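You operate a simulated robot arm through the tools that you are given. There is no shell and no other tool.

You are at the controls of a simulated robot arm. One attempt, no reset.

## Task
Try the 25 mm ring plate on both lengths in the socket stand.
Fine: slide it down each clamped length and lift it off, blue socket first; lay it back, then free the stand lever.

The check looks at the end state, three seconds after you hand in, the way a careful person would. Anything else that was tipped, shoved, dropped, spilled or broken makes it a failure.

## Robot
A 7-joint arm with a two-finger gripper, fixed in place. Base frame: the origin is at the foot of the arm, x ahead of it, y to its left, z up; the work surface is at about z = 0. Readings come in mm, rad, newtons and seconds.
With the tool pointing down near the work surface it reaches from about 260 to 600 mm from the base axis. Its first joint turns from -2.496 to 2.496 rad. Payload 1.08 kg.
Tool frame: the origin (TCP) lies between the finger pads and is the grasp point; the fingertips stand 16 mm ahead of it; z points along the fingers, y is the line along which they close. The gripper opens to 88 mm; its body begins 58 mm behind the TCP.
Orientation is that of the tool frame in the base frame, as a unit quaternion [x, y, z, w]. With the fingers straight down and closing along the base's y, the tool's x points along the base's -x, its y along +y and its z along -z.

## Interface
- The arm moves only by the tool apply_moves. Its argument "deltas" is a list of rows, each an object (a shift or turn left out is 0, a gripper value left out holds the last) with "offset": the shift along the base's x, y, z in units of 500 mm (1.0 is 500 mm), a list of three; "delta_rot": the turn, a rotation vector about the base's x, y, z in units of 90 degrees (1.0 is 90 degrees), a list of three; "hand": the finger opening in mm, from 0 to 88. In form: [{"offset": [dx, dy, dz], "delta_rot": [wx, wy, wz], "hand": hand}, ...]. A call has 1 to 20 rows; each row is the pose to reach, as a shift and turn from the pose commanded when the call began. A call with a number of a shift or a turn outside -1 to 1 is refused whole. Each row takes 0.2 s and may step no farther than 50 mm and 0.15 rad from the row before; otherwise, or with a gripper value out of range, the whole call is refused. Where a pose cannot be reached the arm comes as near as it can. A force on the tool above 40 N (or 10 N above the force at the start of the call, whichever is more), or a blocked arm, ends the call early, and 0.2 s more pass. Each finger travels about 186.7 mm/s and halts on what it meets, pressing with about 20 N; the grip force reading is that of the motor and also rises with nothing between the fingers. The clock runs only during rows and for 0.2 s after the last one: add rows that repeat a pose to give the fingers time. The reply holds the time, the measured pose of the TCP, the force on the tool along the base axes, the opening and the grip force, in the units named above and with some noise, with the torque about the TCP (base axes, N m) and any sound that the robot's microphone picked up.
- Cameras (640 x 400 px; columns grow to the right, rows downward): "scene" is fixed at [50.7, -500.6, 800.4]; the picture's right is [0.86, -0.51, 0.00], its down [-0.38, -0.64, -0.67] and it looks along [0.34, 0.58, -0.74] (base axes); focal length 312 px, centre (320, 200). "wrist" rides on the gripper at [82, -8, -92] in the tool frame; the picture's right is [0.10, 0.99, 0.00], its down [-0.70, 0.07, -0.71] and it looks along [-0.71, 0.07, 0.70] (tool axes); focal length 256 px, centre (320, 200). There is no depth. A picture from a camera that has moved, and an enlarged one, comes with that camera's place and axes in the base frame and with its lens.
- camera(camera): a new picture of that camera. It takes no simulated time.
- enlarge(camera, box): a new picture of the part [left, top, right, bottom] of that camera's present view, enlarged. It takes no simulated time.
- close_job(): hands the job in; it is judged then, once.

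Nothing tells you positions but the pictures and the camera data. Unless the task says otherwise, let go and move clear before handing in.

The tools are called after "Emit:" as name(argument=value, ...) on one line, values as JSON. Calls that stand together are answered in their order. apply_moves: Moves the arm, as the interface text tells. Its arguments: {"type":"object","properties":{"deltas":{"type":"array"}},"required":["deltas"]} The other tools are called the same way: camera (camera) takes a picture; enlarge (camera, box) takes an enlarged picture of a part of a camera's view; close_job () hands the job in.

At the start:

```text
clock: 0.0
eef_pos: [372.7, -168.1, 406.0]
ee_rot: [-0.001, 1.0, 0.0, 0.0]
force: [-0.3, -0.4, 0.0]
ft_torque: [0.02, -0.01, 0.0]
gripper_width: 88.0
gripper_force: 0.2
```

scene: 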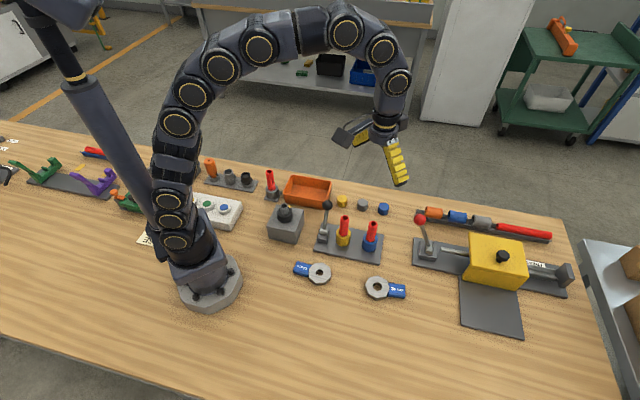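
wrist: 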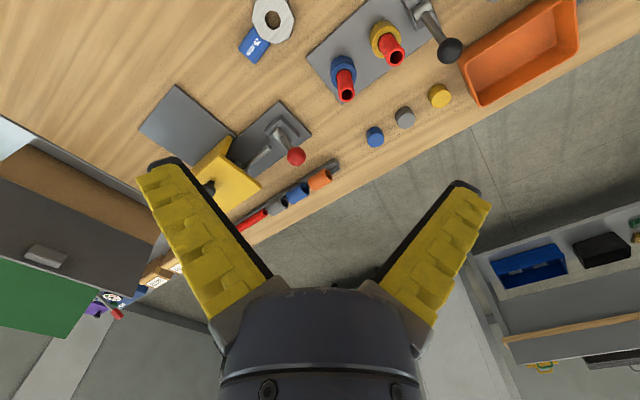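

I see a bench with a socket stand (yellow and blue sockets holding red lengths), two ring plates with blue handles in front of it, and a lever with a black knob on the stand. I'll look closer before moving.

Emit:
enlarge(camera="scene", box=[260, 170, 430, 310])

Emit:
enlarge(camera="scene", box=[280, 250, 420, 310])

Emit:
enlarge(camera="wrist", box=[220, 0, 480, 140])

Emit:
enlarge(camera="scene", box=[300, 190, 400, 270])

```text
2.86 times, centred on (345, 240) of scene
camera zoom: at [50.7, -500.6, 800.4], right [0.86, -0.51, 0.0], down [-0.38, -0.64, -0.67], along [0.34, 0.58, -0.74], focal length 892 px, centre (249, 86)
```

zoom: 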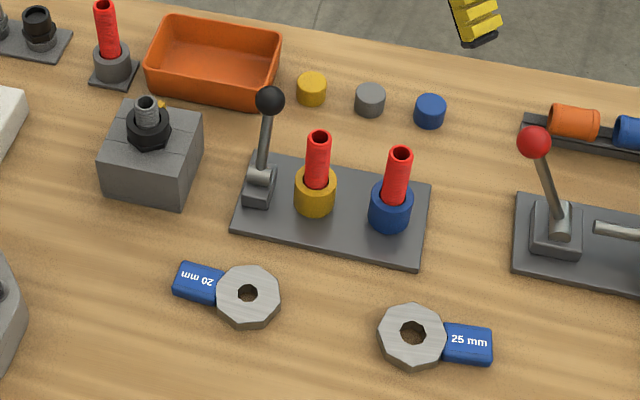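

```text
4.57 times, centred on (350, 280) of scene
camera zoom: at [50.7, -500.6, 800.4], right [0.86, -0.51, 0.0], down [-0.38, -0.64, -0.67], along [0.34, 0.58, -0.74], focal length 1427 px, centre (183, -166)
```

zoom: 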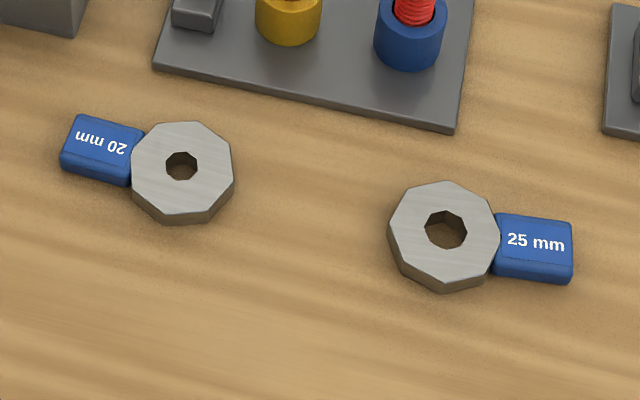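

```text
2.46 times, centred on (350, 70) of wrist
camera zoom: at [289.9, -175.8, 496.9], right [-0.1, 0.99, 0.0], down [0.7, 0.07, 0.71], along [0.71, 0.07, -0.7], focal length 630 px, centre (246, 520)
```

zoom: 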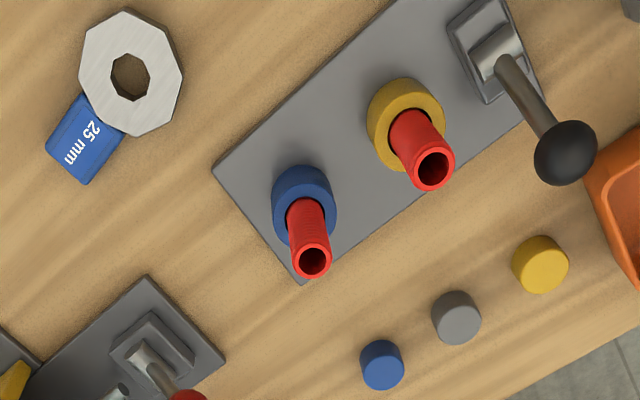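

```text
5.00 times, centred on (350, 230) of scene
camera zoom: at [50.7, -500.6, 800.4], right [0.86, -0.51, 0.0], down [-0.38, -0.64, -0.67], along [0.34, 0.58, -0.74], focal length 1561 px, centre (170, 50)
```

zoom: 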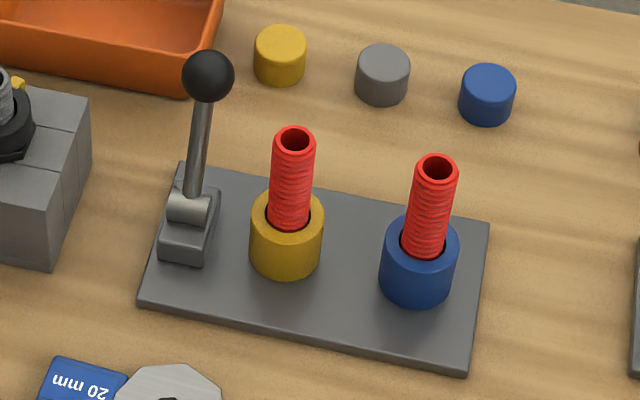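

The 25 mm plate is near (388, -239) with its handle pointing at about -40°. The blue tube's top is near (447, -120, 120) and the yellow tube's top near (390, -64, 120). I'll zoom further to measure the clearances, the lever and the gripper body.

Emit:
enlarge(camera="scene", box=[362, 272, 410, 302])

Emit:
enlarge(camera="scene", box=[332, 210, 388, 254])

Emit:
enlarge(camera="scene", box=[310, 195, 350, 250])

Emit:
enlarge(camera="scene", box=[320, 60, 430, 190])

Emit:
enlarge(camera="scene", box=[400, 190, 580, 340])

Emit:
enlarge(camera="scene", box=[0, 130, 260, 260])

```text
13.33 times, centred on (386, 287) of scene
camera zoom: at [50.7, -500.6, 800.4], right [0.86, -0.51, 0.0], down [-0.38, -0.64, -0.67], along [0.34, 0.58, -0.74], focal length 4162 px, centre (-560, -960)
```

zoom: 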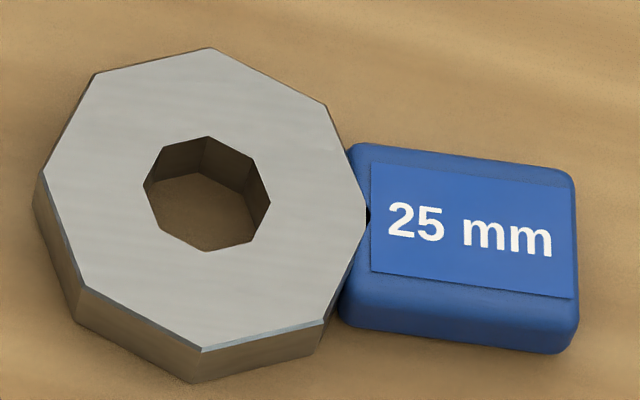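

```text
9.09 times, centred on (360, 232) of scene
camera zoom: at [50.7, -500.6, 800.4], right [0.86, -0.51, 0.0], down [-0.38, -0.64, -0.67], along [0.34, 0.58, -0.74], focal length 2838 px, centre (-44, -91)
```

zoom: 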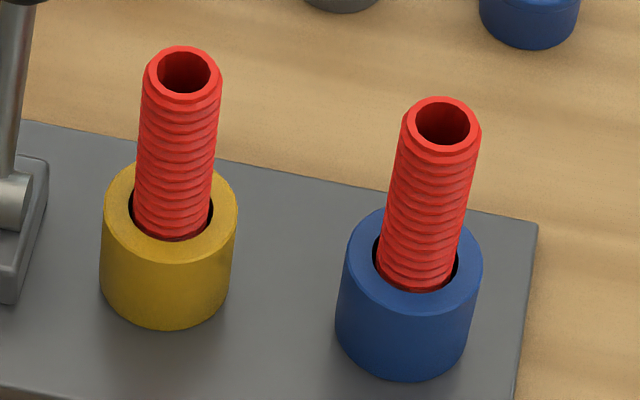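

```text
7.27 times, centred on (330, 222) of scene
camera zoom: at [50.7, -500.6, 800.4], right [0.86, -0.51, 0.0], down [-0.38, -0.64, -0.67], along [0.34, 0.58, -0.74], focal length 2270 px, centre (247, 36)
```

zoom: 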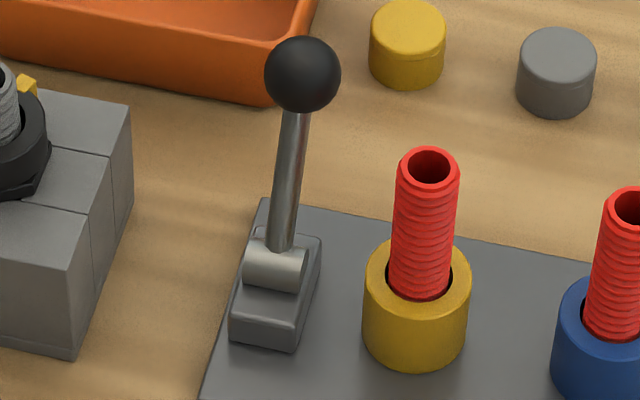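

```text
3.08 times, centred on (375, 125) of scene
camera zoom: at [50.7, -500.6, 800.4], right [0.86, -0.51, 0.0], down [-0.38, -0.64, -0.67], along [0.34, 0.58, -0.74], focal length 960 px, centre (151, 431)
```

zoom: 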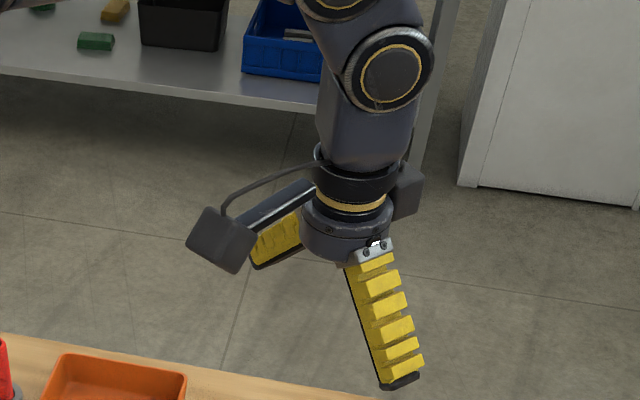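

```text
2.67 times, centred on (490, 265) of scene
camera zoom: at [50.7, -500.6, 800.4], right [0.86, -0.51, 0.0], down [-0.38, -0.64, -0.67], along [0.34, 0.58, -0.74], focal length 832 px, centre (-133, 27)
```

zoom: 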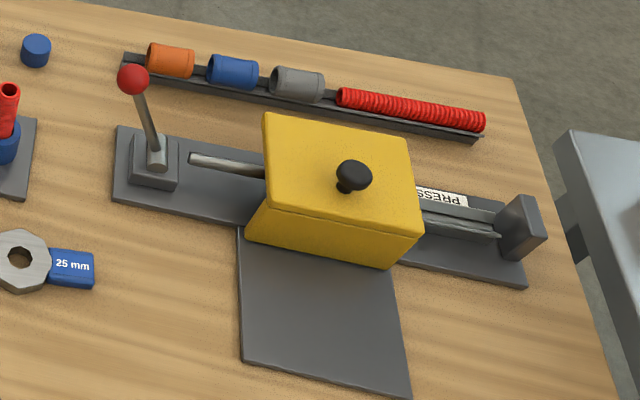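

```text
2.46 times, centred on (130, 195) of scene
camera zoom: at [50.7, -500.6, 800.4], right [0.86, -0.51, 0.0], down [-0.38, -0.64, -0.67], along [0.34, 0.58, -0.74], focal length 768 px, centre (788, 212)
```

zoom: 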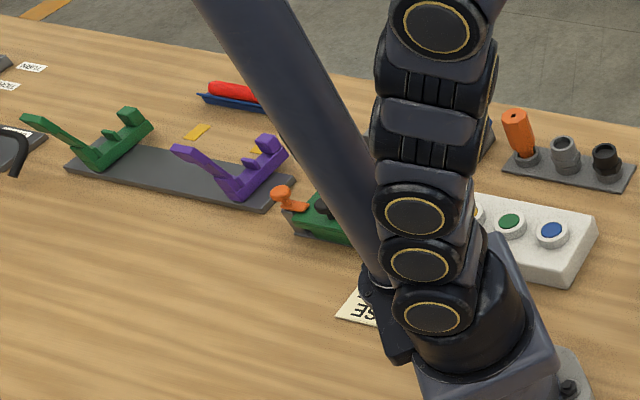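

The ring hole measures about 24–26 mm and the tubes about 24 mm, so the fit is tight. I'll zoom in on the tube rims for precise centres and diameters.

Emit:
enlarge(camera="scene", box=[362, 216, 386, 231])

Emit:
enlarge(camera="scene", box=[332, 210, 356, 225])

Emit:
enlarge(camera="wrist", box=[330, 70, 362, 110])

Emit:
enlarge(camera="wrist", box=[365, 15, 410, 70])

Emit:
enlarge(camera="wrist", box=[230, 0, 302, 68])

Emit:
enlarge(camera="wrist", box=[390, 0, 480, 70])

```text
16.00 times, centred on (374, 224) of scene
camera zoom: at [50.7, -500.6, 800.4], right [0.86, -0.51, 0.0], down [-0.38, -0.64, -0.67], along [0.34, 0.58, -0.74], focal length 4994 px, centre (-544, -176)
```

zoom: 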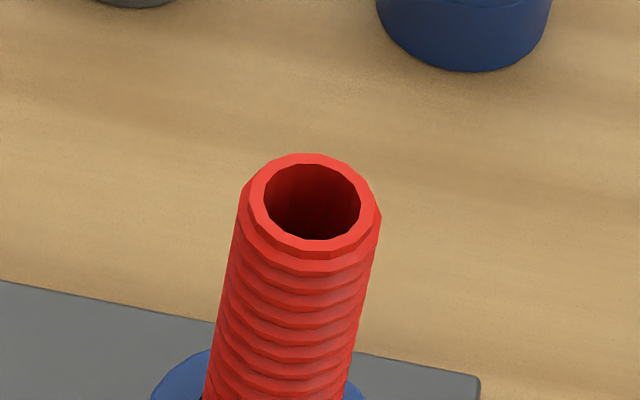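

```text
16.00 times, centred on (344, 218) of scene
camera zoom: at [50.7, -500.6, 800.4], right [0.86, -0.51, 0.0], down [-0.38, -0.64, -0.67], along [0.34, 0.58, -0.74], focal length 4994 px, centre (-64, -80)
```

zoom: 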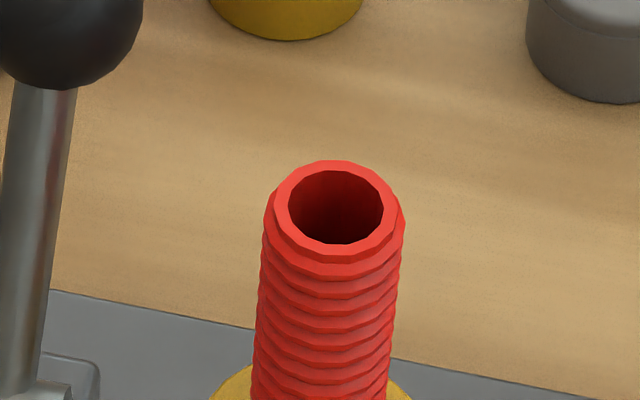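

```text
10.00 times, centred on (346, 90) of wrist
camera zoom: at [289.9, -175.8, 496.9], right [-0.1, 0.99, 0.0], down [0.7, 0.07, 0.71], along [0.71, 0.07, -0.7], focal length 2560 px, centre (60, 1300)
```

zoom: 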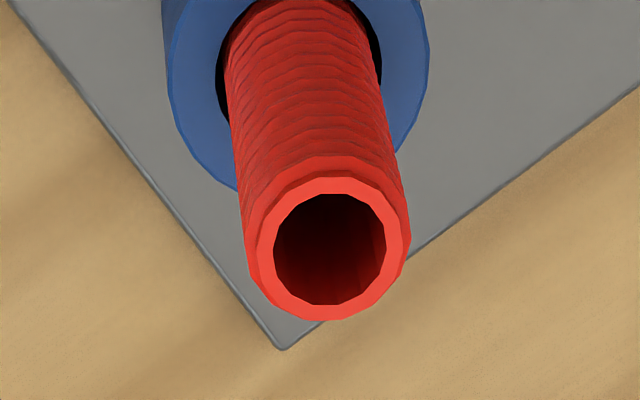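

```text
7.27 times, centred on (388, 42) of wrist
camera zoom: at [289.9, -175.8, 496.9], right [-0.1, 0.99, 0.0], down [0.7, 0.07, 0.71], along [0.71, 0.07, -0.7], focal length 1862 px, centre (-171, 1346)
```

zoom: 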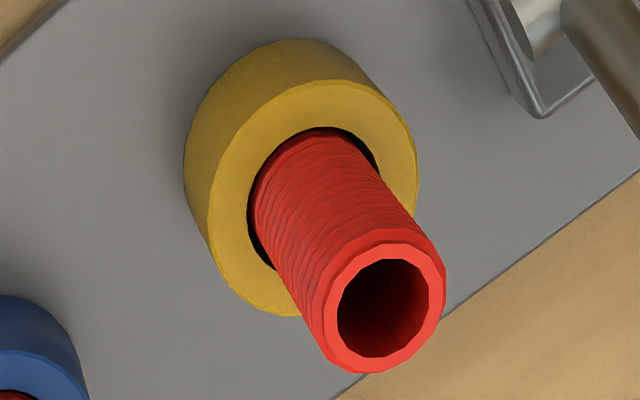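

```text
5.88 times, centred on (266, 34) of wrist
camera zoom: at [289.9, -175.8, 496.9], right [-0.1, 0.99, 0.0], down [0.7, 0.07, 0.71], along [0.71, 0.07, -0.7], focal length 1506 px, centre (638, 1176)
```

zoom: 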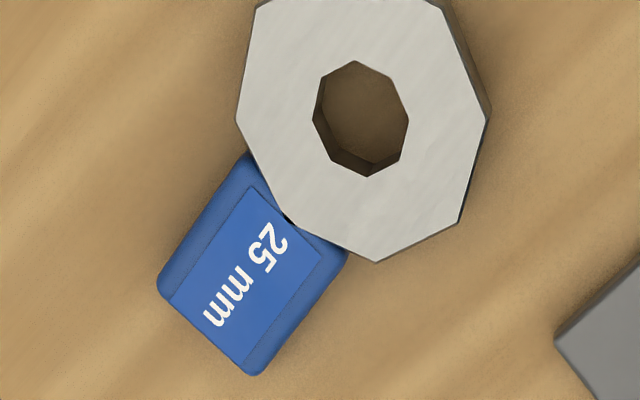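

```text
5.71 times, centred on (435, 35) of wrist
camera zoom: at [289.9, -175.8, 496.9], right [-0.1, 0.99, 0.0], down [0.7, 0.07, 0.71], along [0.71, 0.07, -0.7], focal length 1463 px, centre (-337, 1143)
```

zoom: 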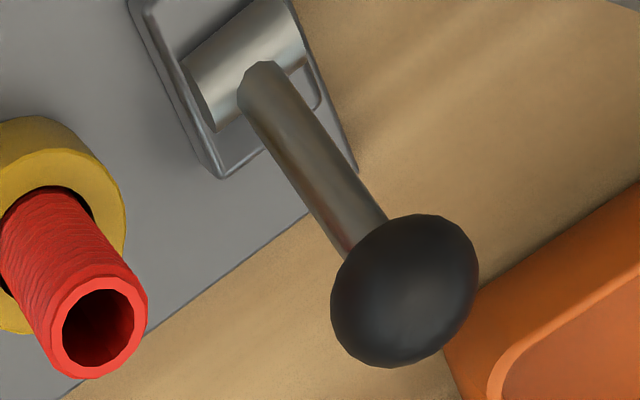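

The hole and thread look nearly equal in size, so I'll measure them at the highest zoom.

Emit:
enlarge(camera="scene", box=[371, 282, 384, 291])

Emit:
enlarge(camera="scene", box=[368, 218, 384, 228])

Emit:
enlarge(camera="wrist", box=[262, 12, 284, 29])

Emit:
enlarge(camera="scene", box=[336, 212, 352, 222])

Emit:
enlarge(camera="scene", box=[360, 232, 384, 252])

Emit:
enlarge(camera="scene", box=[330, 225, 356, 248])

```text
16.00 times, centred on (378, 286) of scene
camera zoom: at [50.7, -500.6, 800.4], right [0.86, -0.51, 0.0], down [-0.38, -0.64, -0.67], along [0.34, 0.58, -0.74], focal length 4994 px, centre (-600, -1184)
```

zoom: 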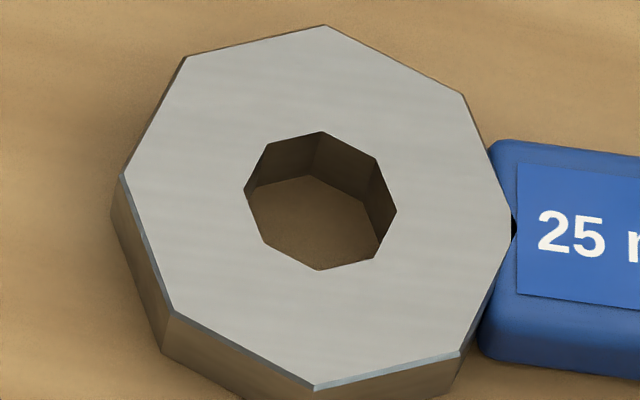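

```text
16.00 times, centred on (376, 223) of scene
camera zoom: at [50.7, -500.6, 800.4], right [0.86, -0.51, 0.0], down [-0.38, -0.64, -0.67], along [0.34, 0.58, -0.74], focal length 4994 px, centre (-576, -168)
```

zoom: 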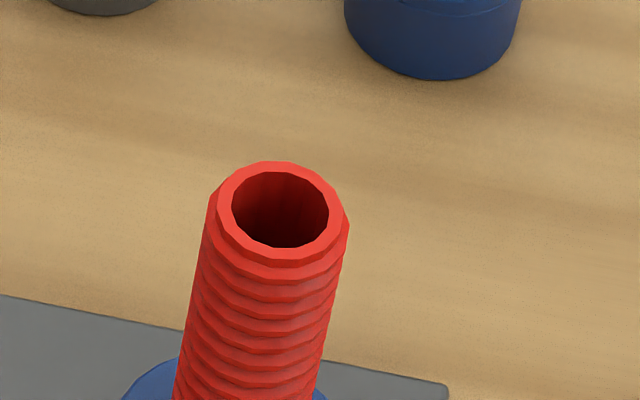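

```text
16.00 times, centred on (273, 20) of wrist
camera zoom: at [289.9, -175.8, 496.9], right [-0.1, 0.99, 0.0], down [0.7, 0.07, 0.71], along [0.71, 0.07, -0.7], focal length 4096 px, centre (1072, 3072)
```

zoom: 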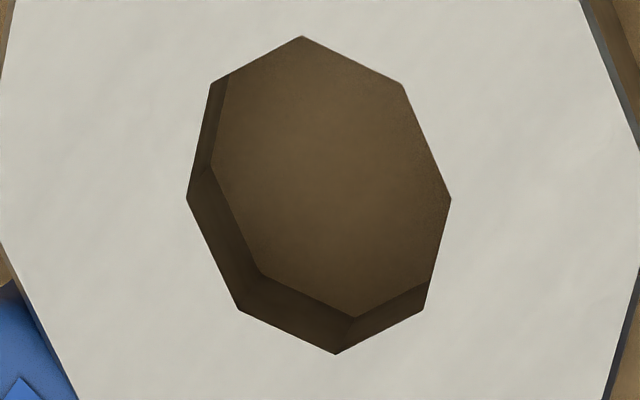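

```text
16.00 times, centred on (344, 217) of scene
camera zoom: at [50.7, -500.6, 800.4], right [0.86, -0.51, 0.0], down [-0.38, -0.64, -0.67], along [0.34, 0.58, -0.74], focal length 4994 px, centre (-64, -72)
```

zoom: 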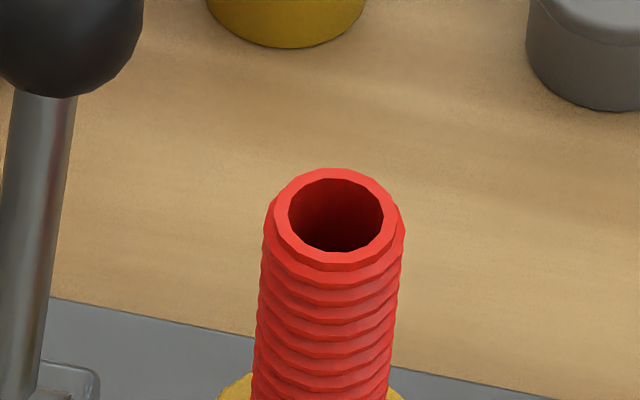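

```text
16.00 times, centred on (372, 242) of scene
camera zoom: at [50.7, -500.6, 800.4], right [0.86, -0.51, 0.0], down [-0.38, -0.64, -0.67], along [0.34, 0.58, -0.74], focal length 4994 px, centre (-512, -472)
```

zoom: 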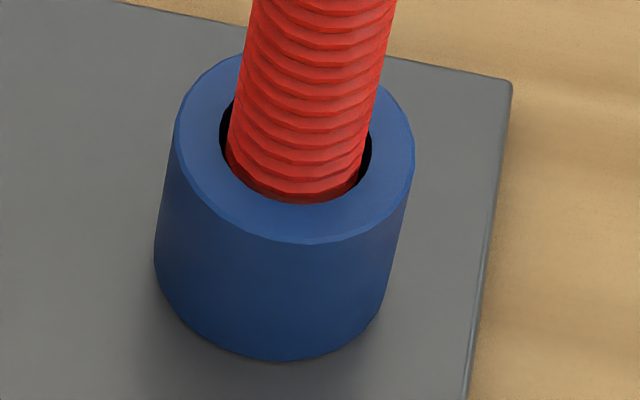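

```text
16.00 times, centred on (343, 236) of scene
camera zoom: at [50.7, -500.6, 800.4], right [0.86, -0.51, 0.0], down [-0.38, -0.64, -0.67], along [0.34, 0.58, -0.74], focal length 4994 px, centre (-48, -384)
```

zoom: 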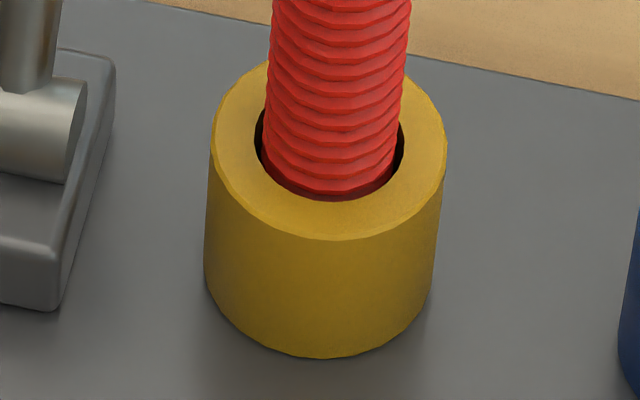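

The blue and yellow rods stick up about 70 mm above their sockets, both leaning-free. The lever knob is near (377, 6, 114) and leans about 23° away from the robot. I'll hover over the 25 mm handle with the tool yawed about -40°, so the ring sits under the wrist camera.

Emit:
apply_moves(deltas=[{"offset": [0.0146, -0.0269, -0.0515], "delta_rot": [0, 0, -0.0551], "hand": 88}, {"offset": [0.0292, -0.0539, -0.103], "delta_rot": [0, 0, -0.1103]}, {"offset": [0.0437, -0.0808, -0.1545], "delta_rot": [0, 0, -0.1654]}, {"offset": [0.0583, -0.1077, -0.206], "delta_rot": [0, 0, -0.2206]}, {"offset": [0.0729, -0.1346, -0.2575], "delta_rot": [0, 0, -0.2757]}, {"offset": [0.0875, -0.1616, -0.309], "delta_rot": [0, 0, -0.3308]}, {"offset": [0.102, -0.1885, -0.3605], "delta_rot": [0, 0, -0.386]}, {"offset": [0.1166, -0.2154, -0.412], "delta_rot": [0, 0, -0.4411]}, {"offset": [0.1166, -0.2154, -0.412], "delta_rot": [0, 0, -0.4411], "hand": 70}])

```text
clock: 2.0
eef_pos: [431.7, -274.4, 198.1]
ee_rot: [0.341, 0.94, 0.0, -0.001]
force: [-1.0, 0.0, -0.3]
ft_torque: [-0.06, 0.02, 0.02]
gripper_width: 72.6
gripper_force: 1.9
```

The arm should now be hovering about 200 mm above the handle, with the gripper yawed. I'll check the view from both cameras.

Emit:
camera(camera="wrist")

Emit:
camera(camera="scene")

Emit:
enlarge(camera="scene", box=[340, 130, 480, 310])

```text
taken
camera wrist: at [361.4, -228.9, 290.4], right [0.56, 0.83, 0.0], down [0.59, -0.39, 0.71], along [0.59, -0.4, -0.7], focal length 256 px, centre (320, 200)
```

wrist: 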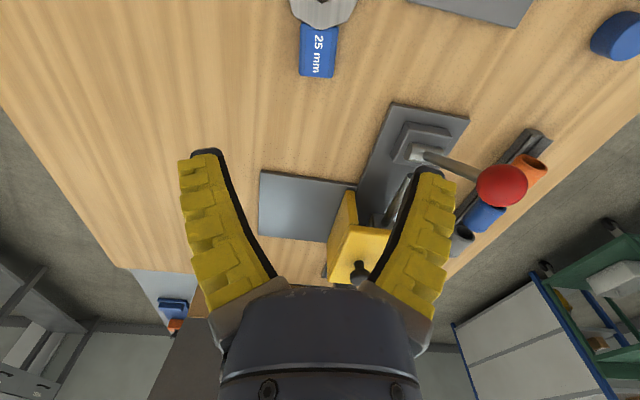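

```text
taken
```

scene: 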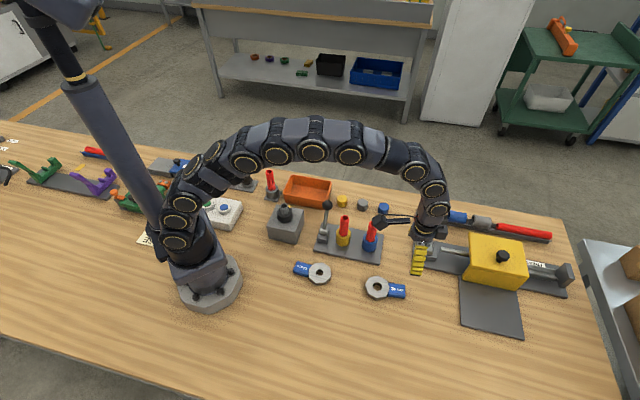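

```text
2.22 times, centred on (410, 220) of scene
camera zoom: at [50.7, -500.6, 800.4], right [0.86, -0.51, 0.0], down [-0.38, -0.64, -0.67], along [0.34, 0.58, -0.74], focal length 694 px, centre (120, 156)
```

zoom: 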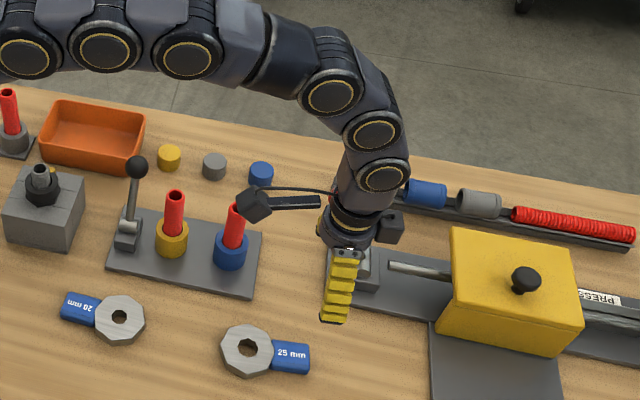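

The TCP is roughly above the handle. I'll zoom the wrist view to refine the handle centre and direction before descending.

Emit:
enlarge(camera="wrist", box=[270, 0, 370, 90])

Emit:
enlarge(camera="scene", box=[370, 195, 460, 285])

```text
4.44 times, centred on (320, 45) of wrist
camera zoom: at [361.4, -228.9, 290.4], right [0.56, 0.83, 0.0], down [0.59, -0.39, 0.71], along [0.59, -0.4, -0.7], focal length 1138 px, centre (320, 889)
```

zoom: 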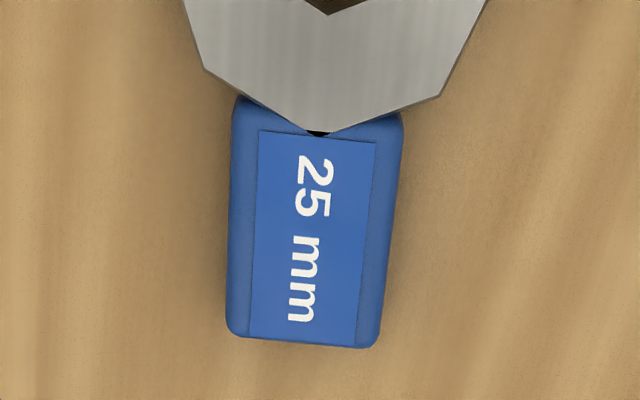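

```text
4.44 times, centred on (415, 240) of scene
camera zoom: at [50.7, -500.6, 800.4], right [0.86, -0.51, 0.0], down [-0.38, -0.64, -0.67], along [0.34, 0.58, -0.74], focal length 1387 px, centre (-102, 22)
```

zoom: 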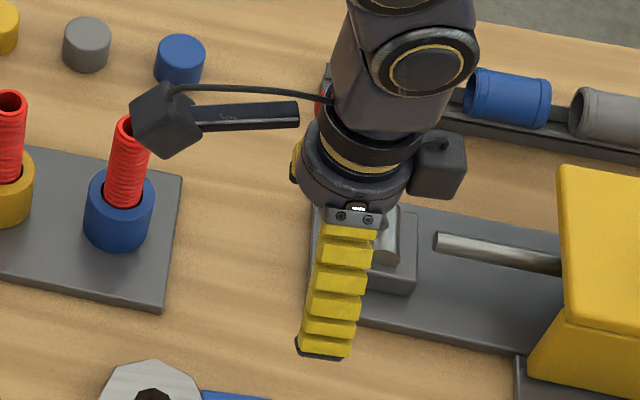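

The handle axis is at about -40° and the TCP is within a few mm of it. I'll descend to about z = 70 with a small correction and look again.

Emit:
apply_moves(deltas=[{"offset": [-0.001, -0.0008, -0.064], "hand": 70}, {"offset": [-0.002, -0.0015, -0.128]}, {"offset": [-0.003, -0.0023, -0.192]}, {"offset": [-0.004, -0.003, -0.256]}, {"offset": [-0.004, -0.003, -0.256]}])

Emit:
camera(camera="wrist")

Emit:
enlarge(camera="scene", box=[340, 210, 460, 310])

```text
clock: 3.2
eef_pos: [428.8, -275.8, 72.7]
ee_rot: [0.339, 0.941, 0.0, 0.0]
force: [0.4, 0.4, -0.7]
ft_torque: [0.03, 0.01, 0.02]
gripper_width: 72.9
gripper_force: 1.9
```

```text
taken
camera wrist: at [360.0, -230.3, 163.0], right [0.56, 0.83, 0.0], down [0.59, -0.39, 0.71], along [0.59, -0.39, -0.7], focal length 256 px, centre (320, 200)
```

wrist: 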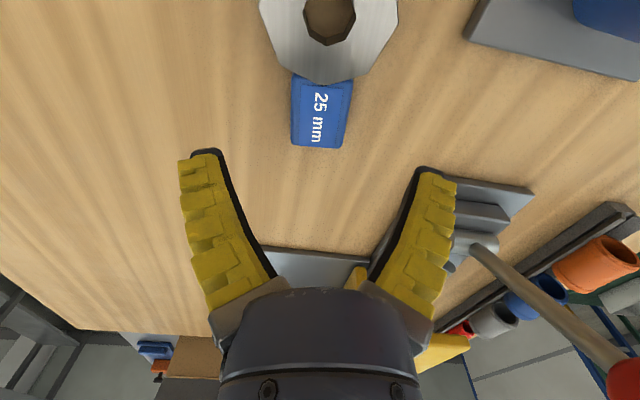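

```text
4.00 times, centred on (400, 260) of scene
camera zoom: at [50.7, -500.6, 800.4], right [0.86, -0.51, 0.0], down [-0.38, -0.64, -0.67], along [0.34, 0.58, -0.74], focal length 1249 px, centre (0, -40)
```

zoom: 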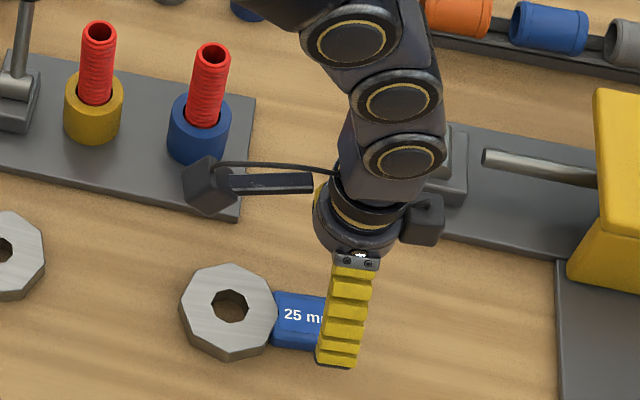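

The alignment looks good: the ring centre sits about 56 mm along tool +x and the handle lies between the fingers. The red-knob press lever is about 140 mm away, so it's clear. I'll descend to about z = 19.

Emit:
apply_moves(deltas=[{"offset": [0, 0, -0.03], "hand": 70}, {"offset": [0, 0, -0.06]}, {"offset": [0, 0, -0.09]}, {"offset": [0, 0, -0.104]}, {"offset": [0, 0, -0.104]}])

Emit:
camera(camera="wrist")

Emit:
enlarge(camera="scene", box=[350, 240, 440, 310])

```text
clock: 4.4
eef_pos: [429.4, -276.6, 18.1]
ee_rot: [0.34, 0.94, -0.001, 0.0]
force: [-0.1, 0.0, 0.3]
ft_torque: [-0.02, 0.0, 0.0]
gripper_width: 73.0
gripper_force: 2.2
```

```text
taken
camera wrist: at [360.2, -230.1, 111.1], right [0.56, 0.83, 0.0], down [0.59, -0.39, 0.71], along [0.59, -0.39, -0.7], focal length 256 px, centre (320, 200)
```

wrist: 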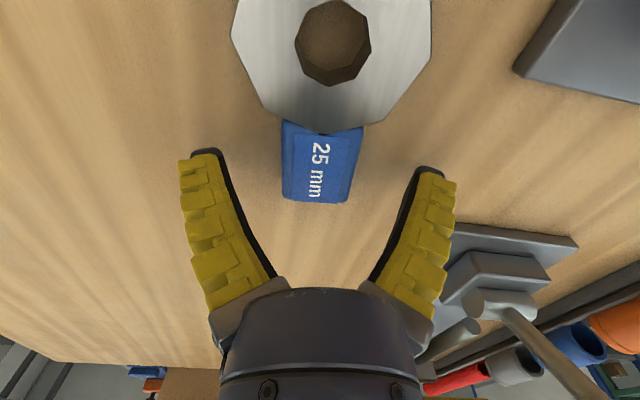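

```text
5.71 times, centred on (395, 275) of scene
camera zoom: at [50.7, -500.6, 800.4], right [0.86, -0.51, 0.0], down [-0.38, -0.64, -0.67], along [0.34, 0.58, -0.74], focal length 1784 px, centre (-109, -229)
```

zoom: 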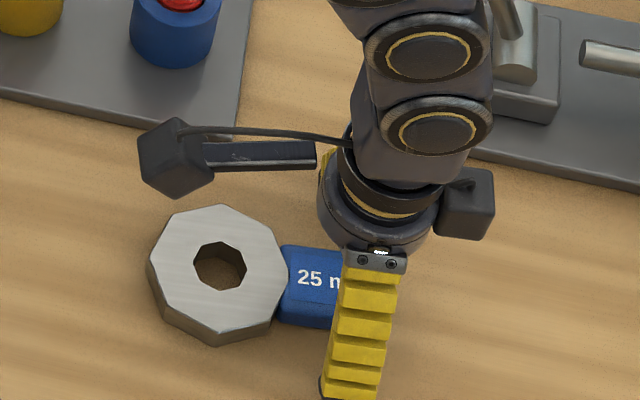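

The handle is centred between the open fingers and the ring hole is visible under the camera. I'll close on the handle.

Emit:
apply_moves(deltas=[{"offset": [0, 0, 0], "hand": 45}, {"offset": [0, 0, 0], "hand": 20}, {"offset": [0, 0, 0], "hand": 10}, {"offset": [0, 0, 0], "hand": 10}, {"offset": [0, 0, 0], "hand": 10}])

Emit:
camera(camera="wrist")

Emit:
enlarge(camera="scene", box=[350, 240, 440, 310])

```text
clock: 5.6
eef_pos: [429.7, -276.4, 19.9]
ee_rot: [0.339, 0.941, -0.001, 0.001]
force: [-4.2, -1.2, 10.9]
ft_torque: [-0.01, 0.08, 0.05]
gripper_width: 30.4
gripper_force: 19.8
```

```text
taken
camera wrist: at [360.2, -230.5, 111.5], right [0.56, 0.83, 0.0], down [0.59, -0.39, 0.71], along [0.59, -0.4, -0.7], focal length 256 px, centre (320, 200)
```

wrist: 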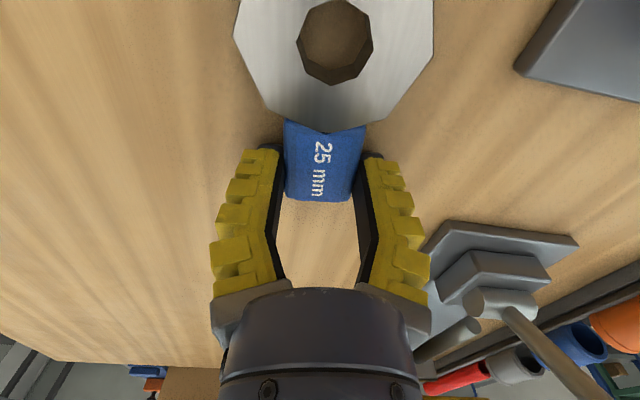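

```text
5.71 times, centred on (395, 275) of scene
camera zoom: at [50.7, -500.6, 800.4], right [0.86, -0.51, 0.0], down [-0.38, -0.64, -0.67], along [0.34, 0.58, -0.74], focal length 1784 px, centre (-109, -229)
```

zoom: 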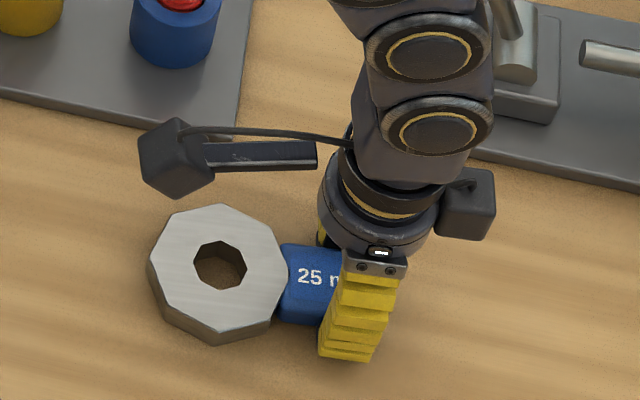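

The grip holds at 30.4 mm. The 11 N upward force suggests the fingertips are pressing lightly on the bench. I'll lift gently and check whether the ring droops.

Emit:
apply_moves(deltas=[{"offset": [0, 0, 0.006], "hand": 10}, {"offset": [0, 0, 0.016]}, {"offset": [0, 0, 0.03]}, {"offset": [0, 0, 0.05]}, {"offset": [0, 0, 0.07]}, {"offset": [0, 0, 0.07]}])

Emit:
camera(camera="wrist")

Emit:
enlarge(camera="scene", box=[350, 225, 440, 300])

```text
clock: 7.0
eef_pos: [428.6, -275.9, 54.9]
ee_rot: [0.34, 0.941, 0.001, -0.001]
force: [-0.4, 1.0, -3.8]
ft_torque: [-0.08, -0.13, 0.0]
gripper_width: 28.3
gripper_force: 19.9
```

```text
taken
camera wrist: at [359.1, -230.4, 145.9], right [0.56, 0.83, 0.0], down [0.59, -0.39, 0.71], along [0.59, -0.39, -0.71], focal length 256 px, centre (320, 200)
```

wrist: 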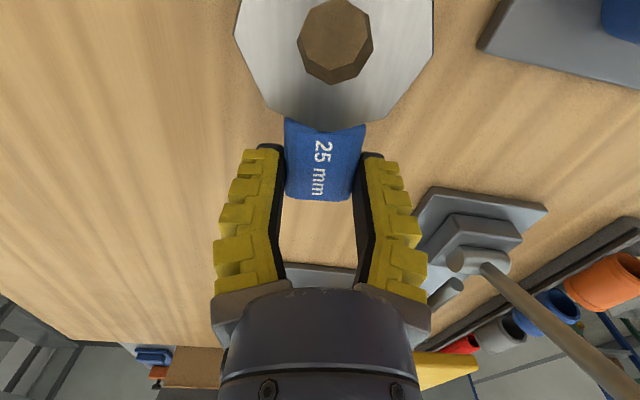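

```text
5.33 times, centred on (395, 262) of scene
camera zoom: at [50.7, -500.6, 800.4], right [0.86, -0.51, 0.0], down [-0.38, -0.64, -0.67], along [0.34, 0.58, -0.74], focal length 1665 px, centre (-80, -133)
```

zoom: 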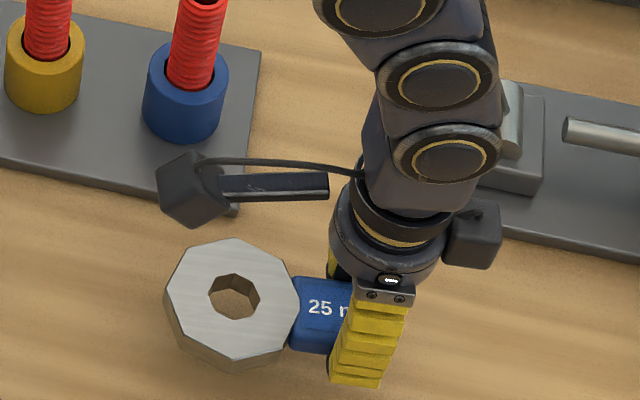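

The plate came up level and steady at about 57.7 mm from the TCP, with no droop. I'll raise it well clear, then carry it above the blue rod and yaw 67° so the gripper sits on the free far side, away from both knobs.

Emit:
apply_moves(deltas=[{"offset": [0, 0, 0.06], "hand": 10}, {"offset": [0, 0, 0.12]}, {"offset": [0, 0, 0.18]}, {"offset": [0, 0, 0.24]}, {"offset": [0, 0, 0.3]}, {"offset": [0, 0, 0.35]}, {"offset": [0.0139, 0.0366, 0.35], "delta_rot": [0, 0, 0.0744]}, {"offset": [0.0278, 0.0732, 0.35], "delta_rot": [0, 0, 0.1488]}, {"offset": [0.0416, 0.1098, 0.35], "delta_rot": [0, 0, 0.2232]}, {"offset": [0.0555, 0.1464, 0.35], "delta_rot": [0, 0, 0.2976]}, {"offset": [0.0694, 0.183, 0.35], "delta_rot": [0, 0, 0.372]}, {"offset": [0.0833, 0.2196, 0.35], "delta_rot": [0, 0, 0.4464]}, {"offset": [0.0972, 0.2562, 0.35], "delta_rot": [0, 0, 0.5208]}, {"offset": [0.111, 0.2928, 0.35], "delta_rot": [0, 0, 0.5952]}, {"offset": [0.1249, 0.3294, 0.35], "delta_rot": [0, 0, 0.6696]}, {"offset": [0.1388, 0.366, 0.35], "delta_rot": [0, 0, 0.744]}, {"offset": [0.1388, 0.366, 0.35], "delta_rot": [0, 0, 0.744]}])

Emit:
camera(camera="wrist")

Emit:
camera(camera="scene")

Emit:
enlarge(camera="scene", box=[310, 130, 460, 270])

```text
clock: 10.6
eef_pos: [499.0, -94.5, 229.3]
ee_rot: [-0.236, 0.972, 0.0, -0.001]
force: [-0.3, -0.2, -3.1]
ft_torque: [0.1, -0.15, -0.04]
gripper_width: 28.2
gripper_force: 19.9
```

```text
taken
camera wrist: at [428.6, -138.8, 320.6], right [-0.55, 0.84, 0.0], down [0.59, 0.39, 0.71], along [0.59, 0.39, -0.71], focal length 256 px, centre (320, 200)
```

wrist: 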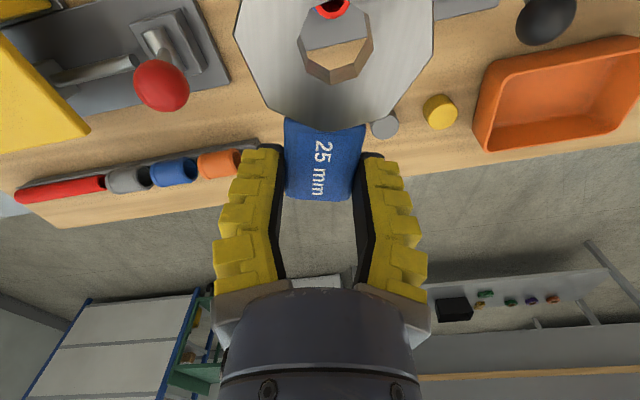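

```text
taken
```

scene: 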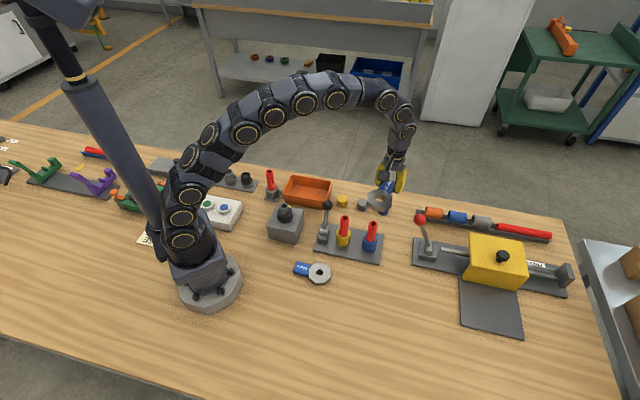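

```text
2.86 times, centred on (385, 200) of scene
camera zoom: at [50.7, -500.6, 800.4], right [0.86, -0.51, 0.0], down [-0.38, -0.64, -0.67], along [0.34, 0.58, -0.74], focal length 892 px, centre (134, 200)
```

zoom: 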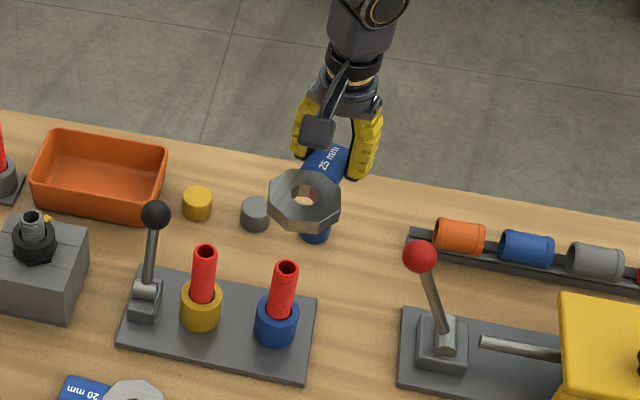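

The ring is hovering over the blue rod, and I can see the rod's red tip through the hole. I'll zoom in to measure the offset.

Emit:
enlarge(camera="wrist", box=[280, 0, 390, 90])

Emit:
enlarge(camera="scene", box=[345, 180, 405, 225])

```text
4.44 times, centred on (335, 45) of wrist
camera zoom: at [428.6, -138.8, 320.6], right [-0.55, 0.84, 0.0], down [0.59, 0.39, 0.71], along [0.59, 0.39, -0.71], focal length 1138 px, centre (253, 889)
```

zoom: 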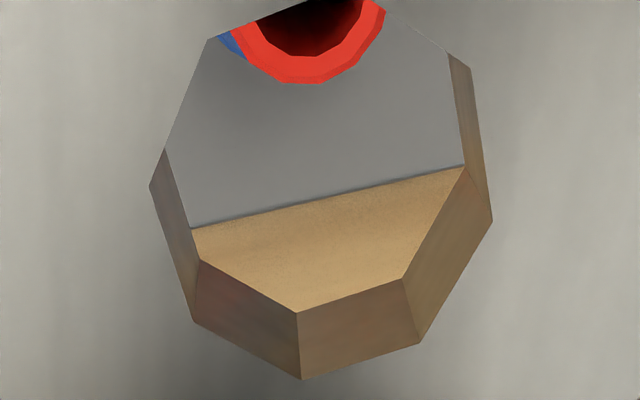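

```text
8.89 times, centred on (375, 202) of scene
camera zoom: at [50.7, -500.6, 800.4], right [0.86, -0.51, 0.0], down [-0.38, -0.64, -0.67], along [0.34, 0.58, -0.74], focal length 2775 px, centre (-169, 178)
```

zoom: 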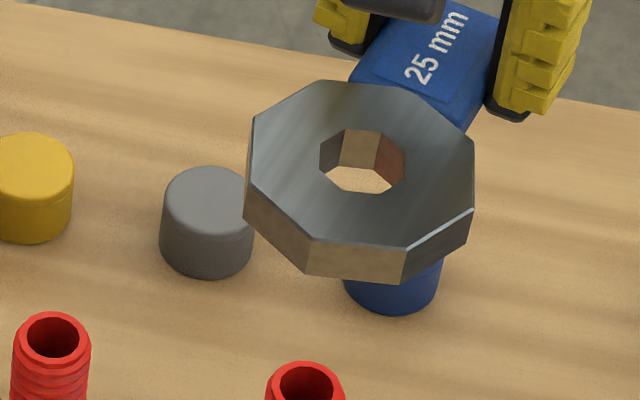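

The plate is about 15 mm thick, and the rod appears about 2.6 mm off to one side. I'll correct that and lower until the ring is about 10 mm above the rod tip, then re-measure.

Emit:
apply_moves(deltas=[{"offset": [-0.0001, 0.0014, -0.04], "hand": 10}, {"offset": [-0.0002, 0.0028, -0.08]}, {"offset": [-0.0003, 0.0042, -0.12]}, {"offset": [-0.0004, 0.0056, -0.156]}, {"offset": [-0.0004, 0.0056, -0.156]}])

Emit:
camera(camera="wrist")

Emit:
enlarge(camera="wrist", box=[280, 0, 390, 90])

Emit:
enlarge(camera="scene", box=[345, 190, 405, 235])

```text
clock: 11.8
eef_pos: [498.7, -90.8, 150.1]
ee_rot: [-0.236, 0.972, 0.0, 0.0]
force: [0.6, -0.2, -4.2]
ft_torque: [0.11, -0.11, 0.01]
gripper_width: 28.3
gripper_force: 19.8
```

```text
taken
camera wrist: at [428.2, -135.4, 242.8], right [-0.55, 0.84, 0.0], down [0.59, 0.39, 0.71], along [0.59, 0.39, -0.71], focal length 256 px, centre (320, 200)
```

wrist: 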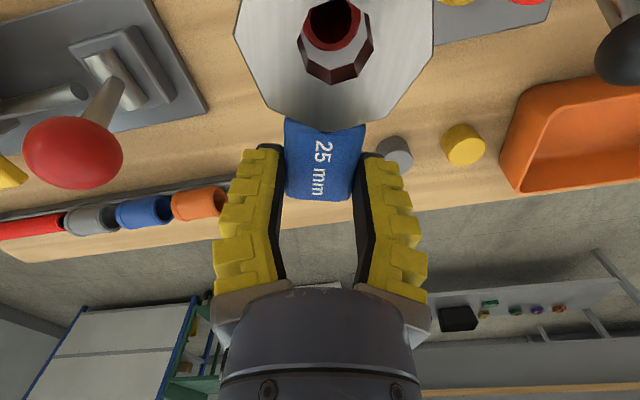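

```text
4.44 times, centred on (335, 45) of wrist
camera zoom: at [428.2, -135.4, 242.8], right [-0.55, 0.84, 0.0], down [0.59, 0.39, 0.71], along [0.59, 0.39, -0.71], focal length 1138 px, centre (253, 889)
```

zoom: 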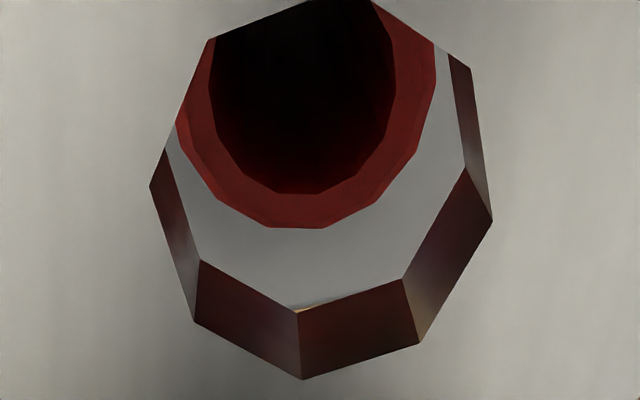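

```text
8.89 times, centred on (375, 212) of scene
camera zoom: at [50.7, -500.6, 800.4], right [0.86, -0.51, 0.0], down [-0.38, -0.64, -0.67], along [0.34, 0.58, -0.74], focal length 2775 px, centre (-169, 89)
```

zoom: 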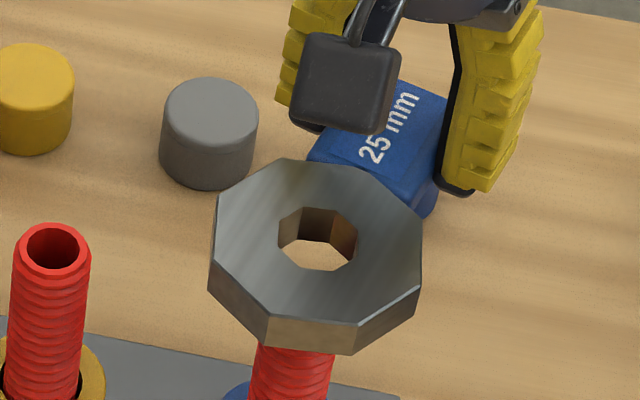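

The ring is aligned with the tool axis, with the hole centre at tool (58.0, -0.35) and a vertex radius of 13.0 mm. I'll zoom more to get the rod-tip centre precisely.

Emit:
enlarge(camera="wrist", box=[310, 0, 386, 48])

Emit:
enlarge(camera="scene", box=[362, 205, 394, 235])

```text
8.33 times, centred on (348, 24) of wrist
camera zoom: at [428.2, -135.4, 242.8], right [-0.55, 0.84, 0.0], down [0.59, 0.39, 0.71], along [0.59, 0.39, -0.71], focal length 2133 px, centre (87, 1667)
```

zoom: 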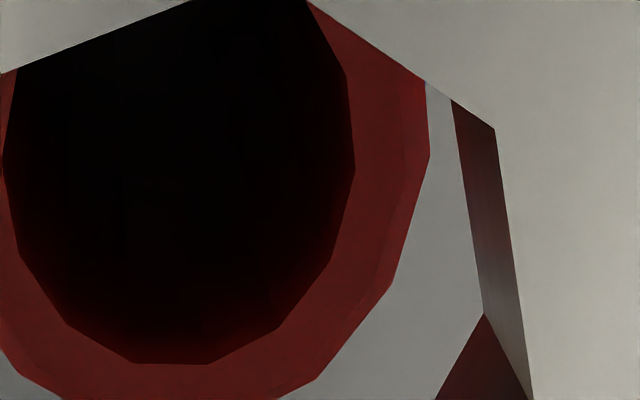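

```text
13.33 times, centred on (378, 220) of scene
camera zoom: at [50.7, -500.6, 800.4], right [0.86, -0.51, 0.0], down [-0.38, -0.64, -0.67], along [0.34, 0.58, -0.74], focal length 4162 px, centre (-453, -67)
```

zoom: 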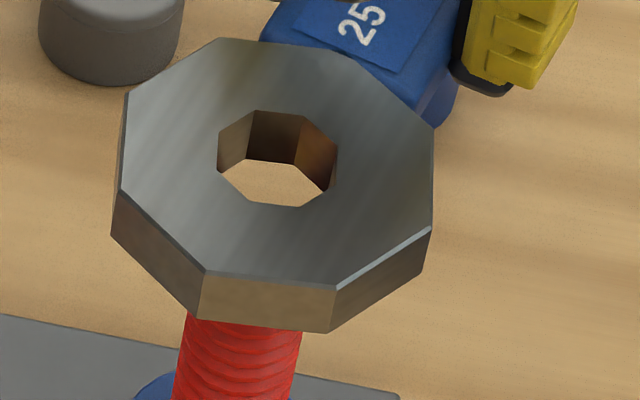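

Wrist and scene agree that the ring must shift about 2.25 mm along tool +x and 1.2 mm along tool -y. I'll apply that, lower to a gap of a few mm, and re-measure.

Emit:
apply_moves(deltas=[{"offset": [-0.0015, -0.0021, -0.004], "hand": 10}, {"offset": [-0.0029, -0.0042, -0.013]}, {"offset": [-0.0029, -0.0042, -0.013]}, {"offset": [-0.0029, -0.0042, -0.013]}])

Emit:
enlarge(camera="wrist", box=[290, 0, 380, 90])

Emit:
enlarge(camera="wrist", box=[300, 0, 364, 40])

Emit:
enlarge(camera="scene", box=[362, 205, 394, 235])

```text
clock: 12.8
eef_pos: [497.9, -93.2, 144.2]
ee_rot: [-0.236, 0.972, 0.0, 0.0]
force: [-0.5, 0.1, -3.1]
ft_torque: [0.02, -0.11, -0.02]
gripper_width: 28.3
gripper_force: 19.9
```

```text
4.44 times, centred on (335, 45) of wrist
camera zoom: at [427.2, -137.9, 236.3], right [-0.55, 0.84, 0.0], down [0.59, 0.39, 0.71], along [0.59, 0.39, -0.71], focal length 1138 px, centre (253, 889)
```

zoom: 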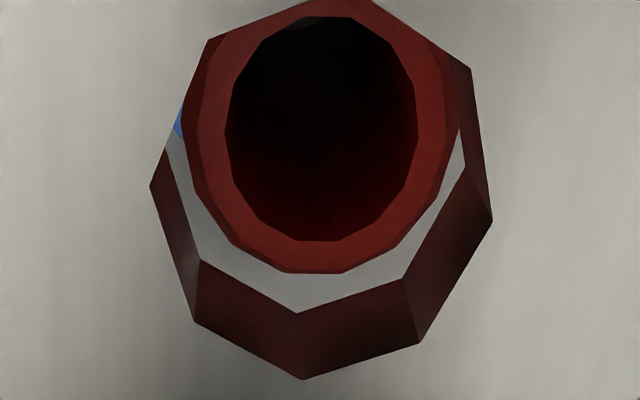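

```text
10.00 times, centred on (332, 20) of wrist
camera zoom: at [427.2, -137.9, 236.3], right [-0.55, 0.84, 0.0], down [0.59, 0.39, 0.71], along [0.59, 0.39, -0.71], focal length 2560 px, centre (200, 2000)
```

zoom: 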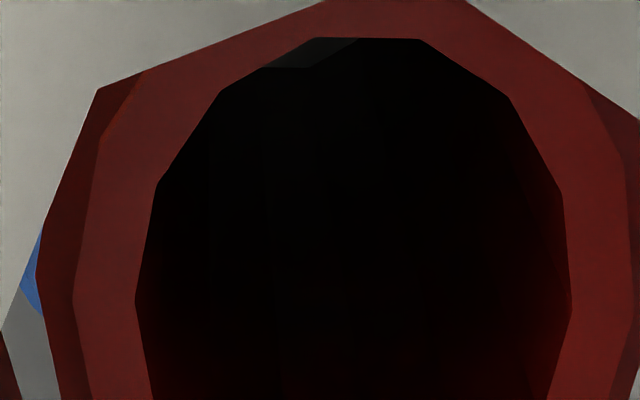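

```text
13.33 times, centred on (378, 220) of scene
camera zoom: at [50.7, -500.6, 800.4], right [0.86, -0.51, 0.0], down [-0.38, -0.64, -0.67], along [0.34, 0.58, -0.74], focal length 4162 px, centre (-453, -67)
```

zoom: 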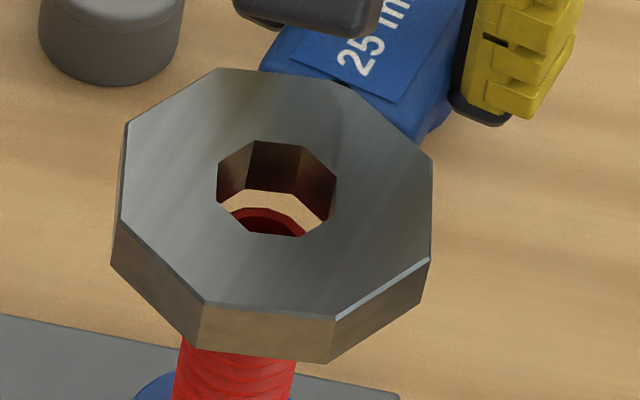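

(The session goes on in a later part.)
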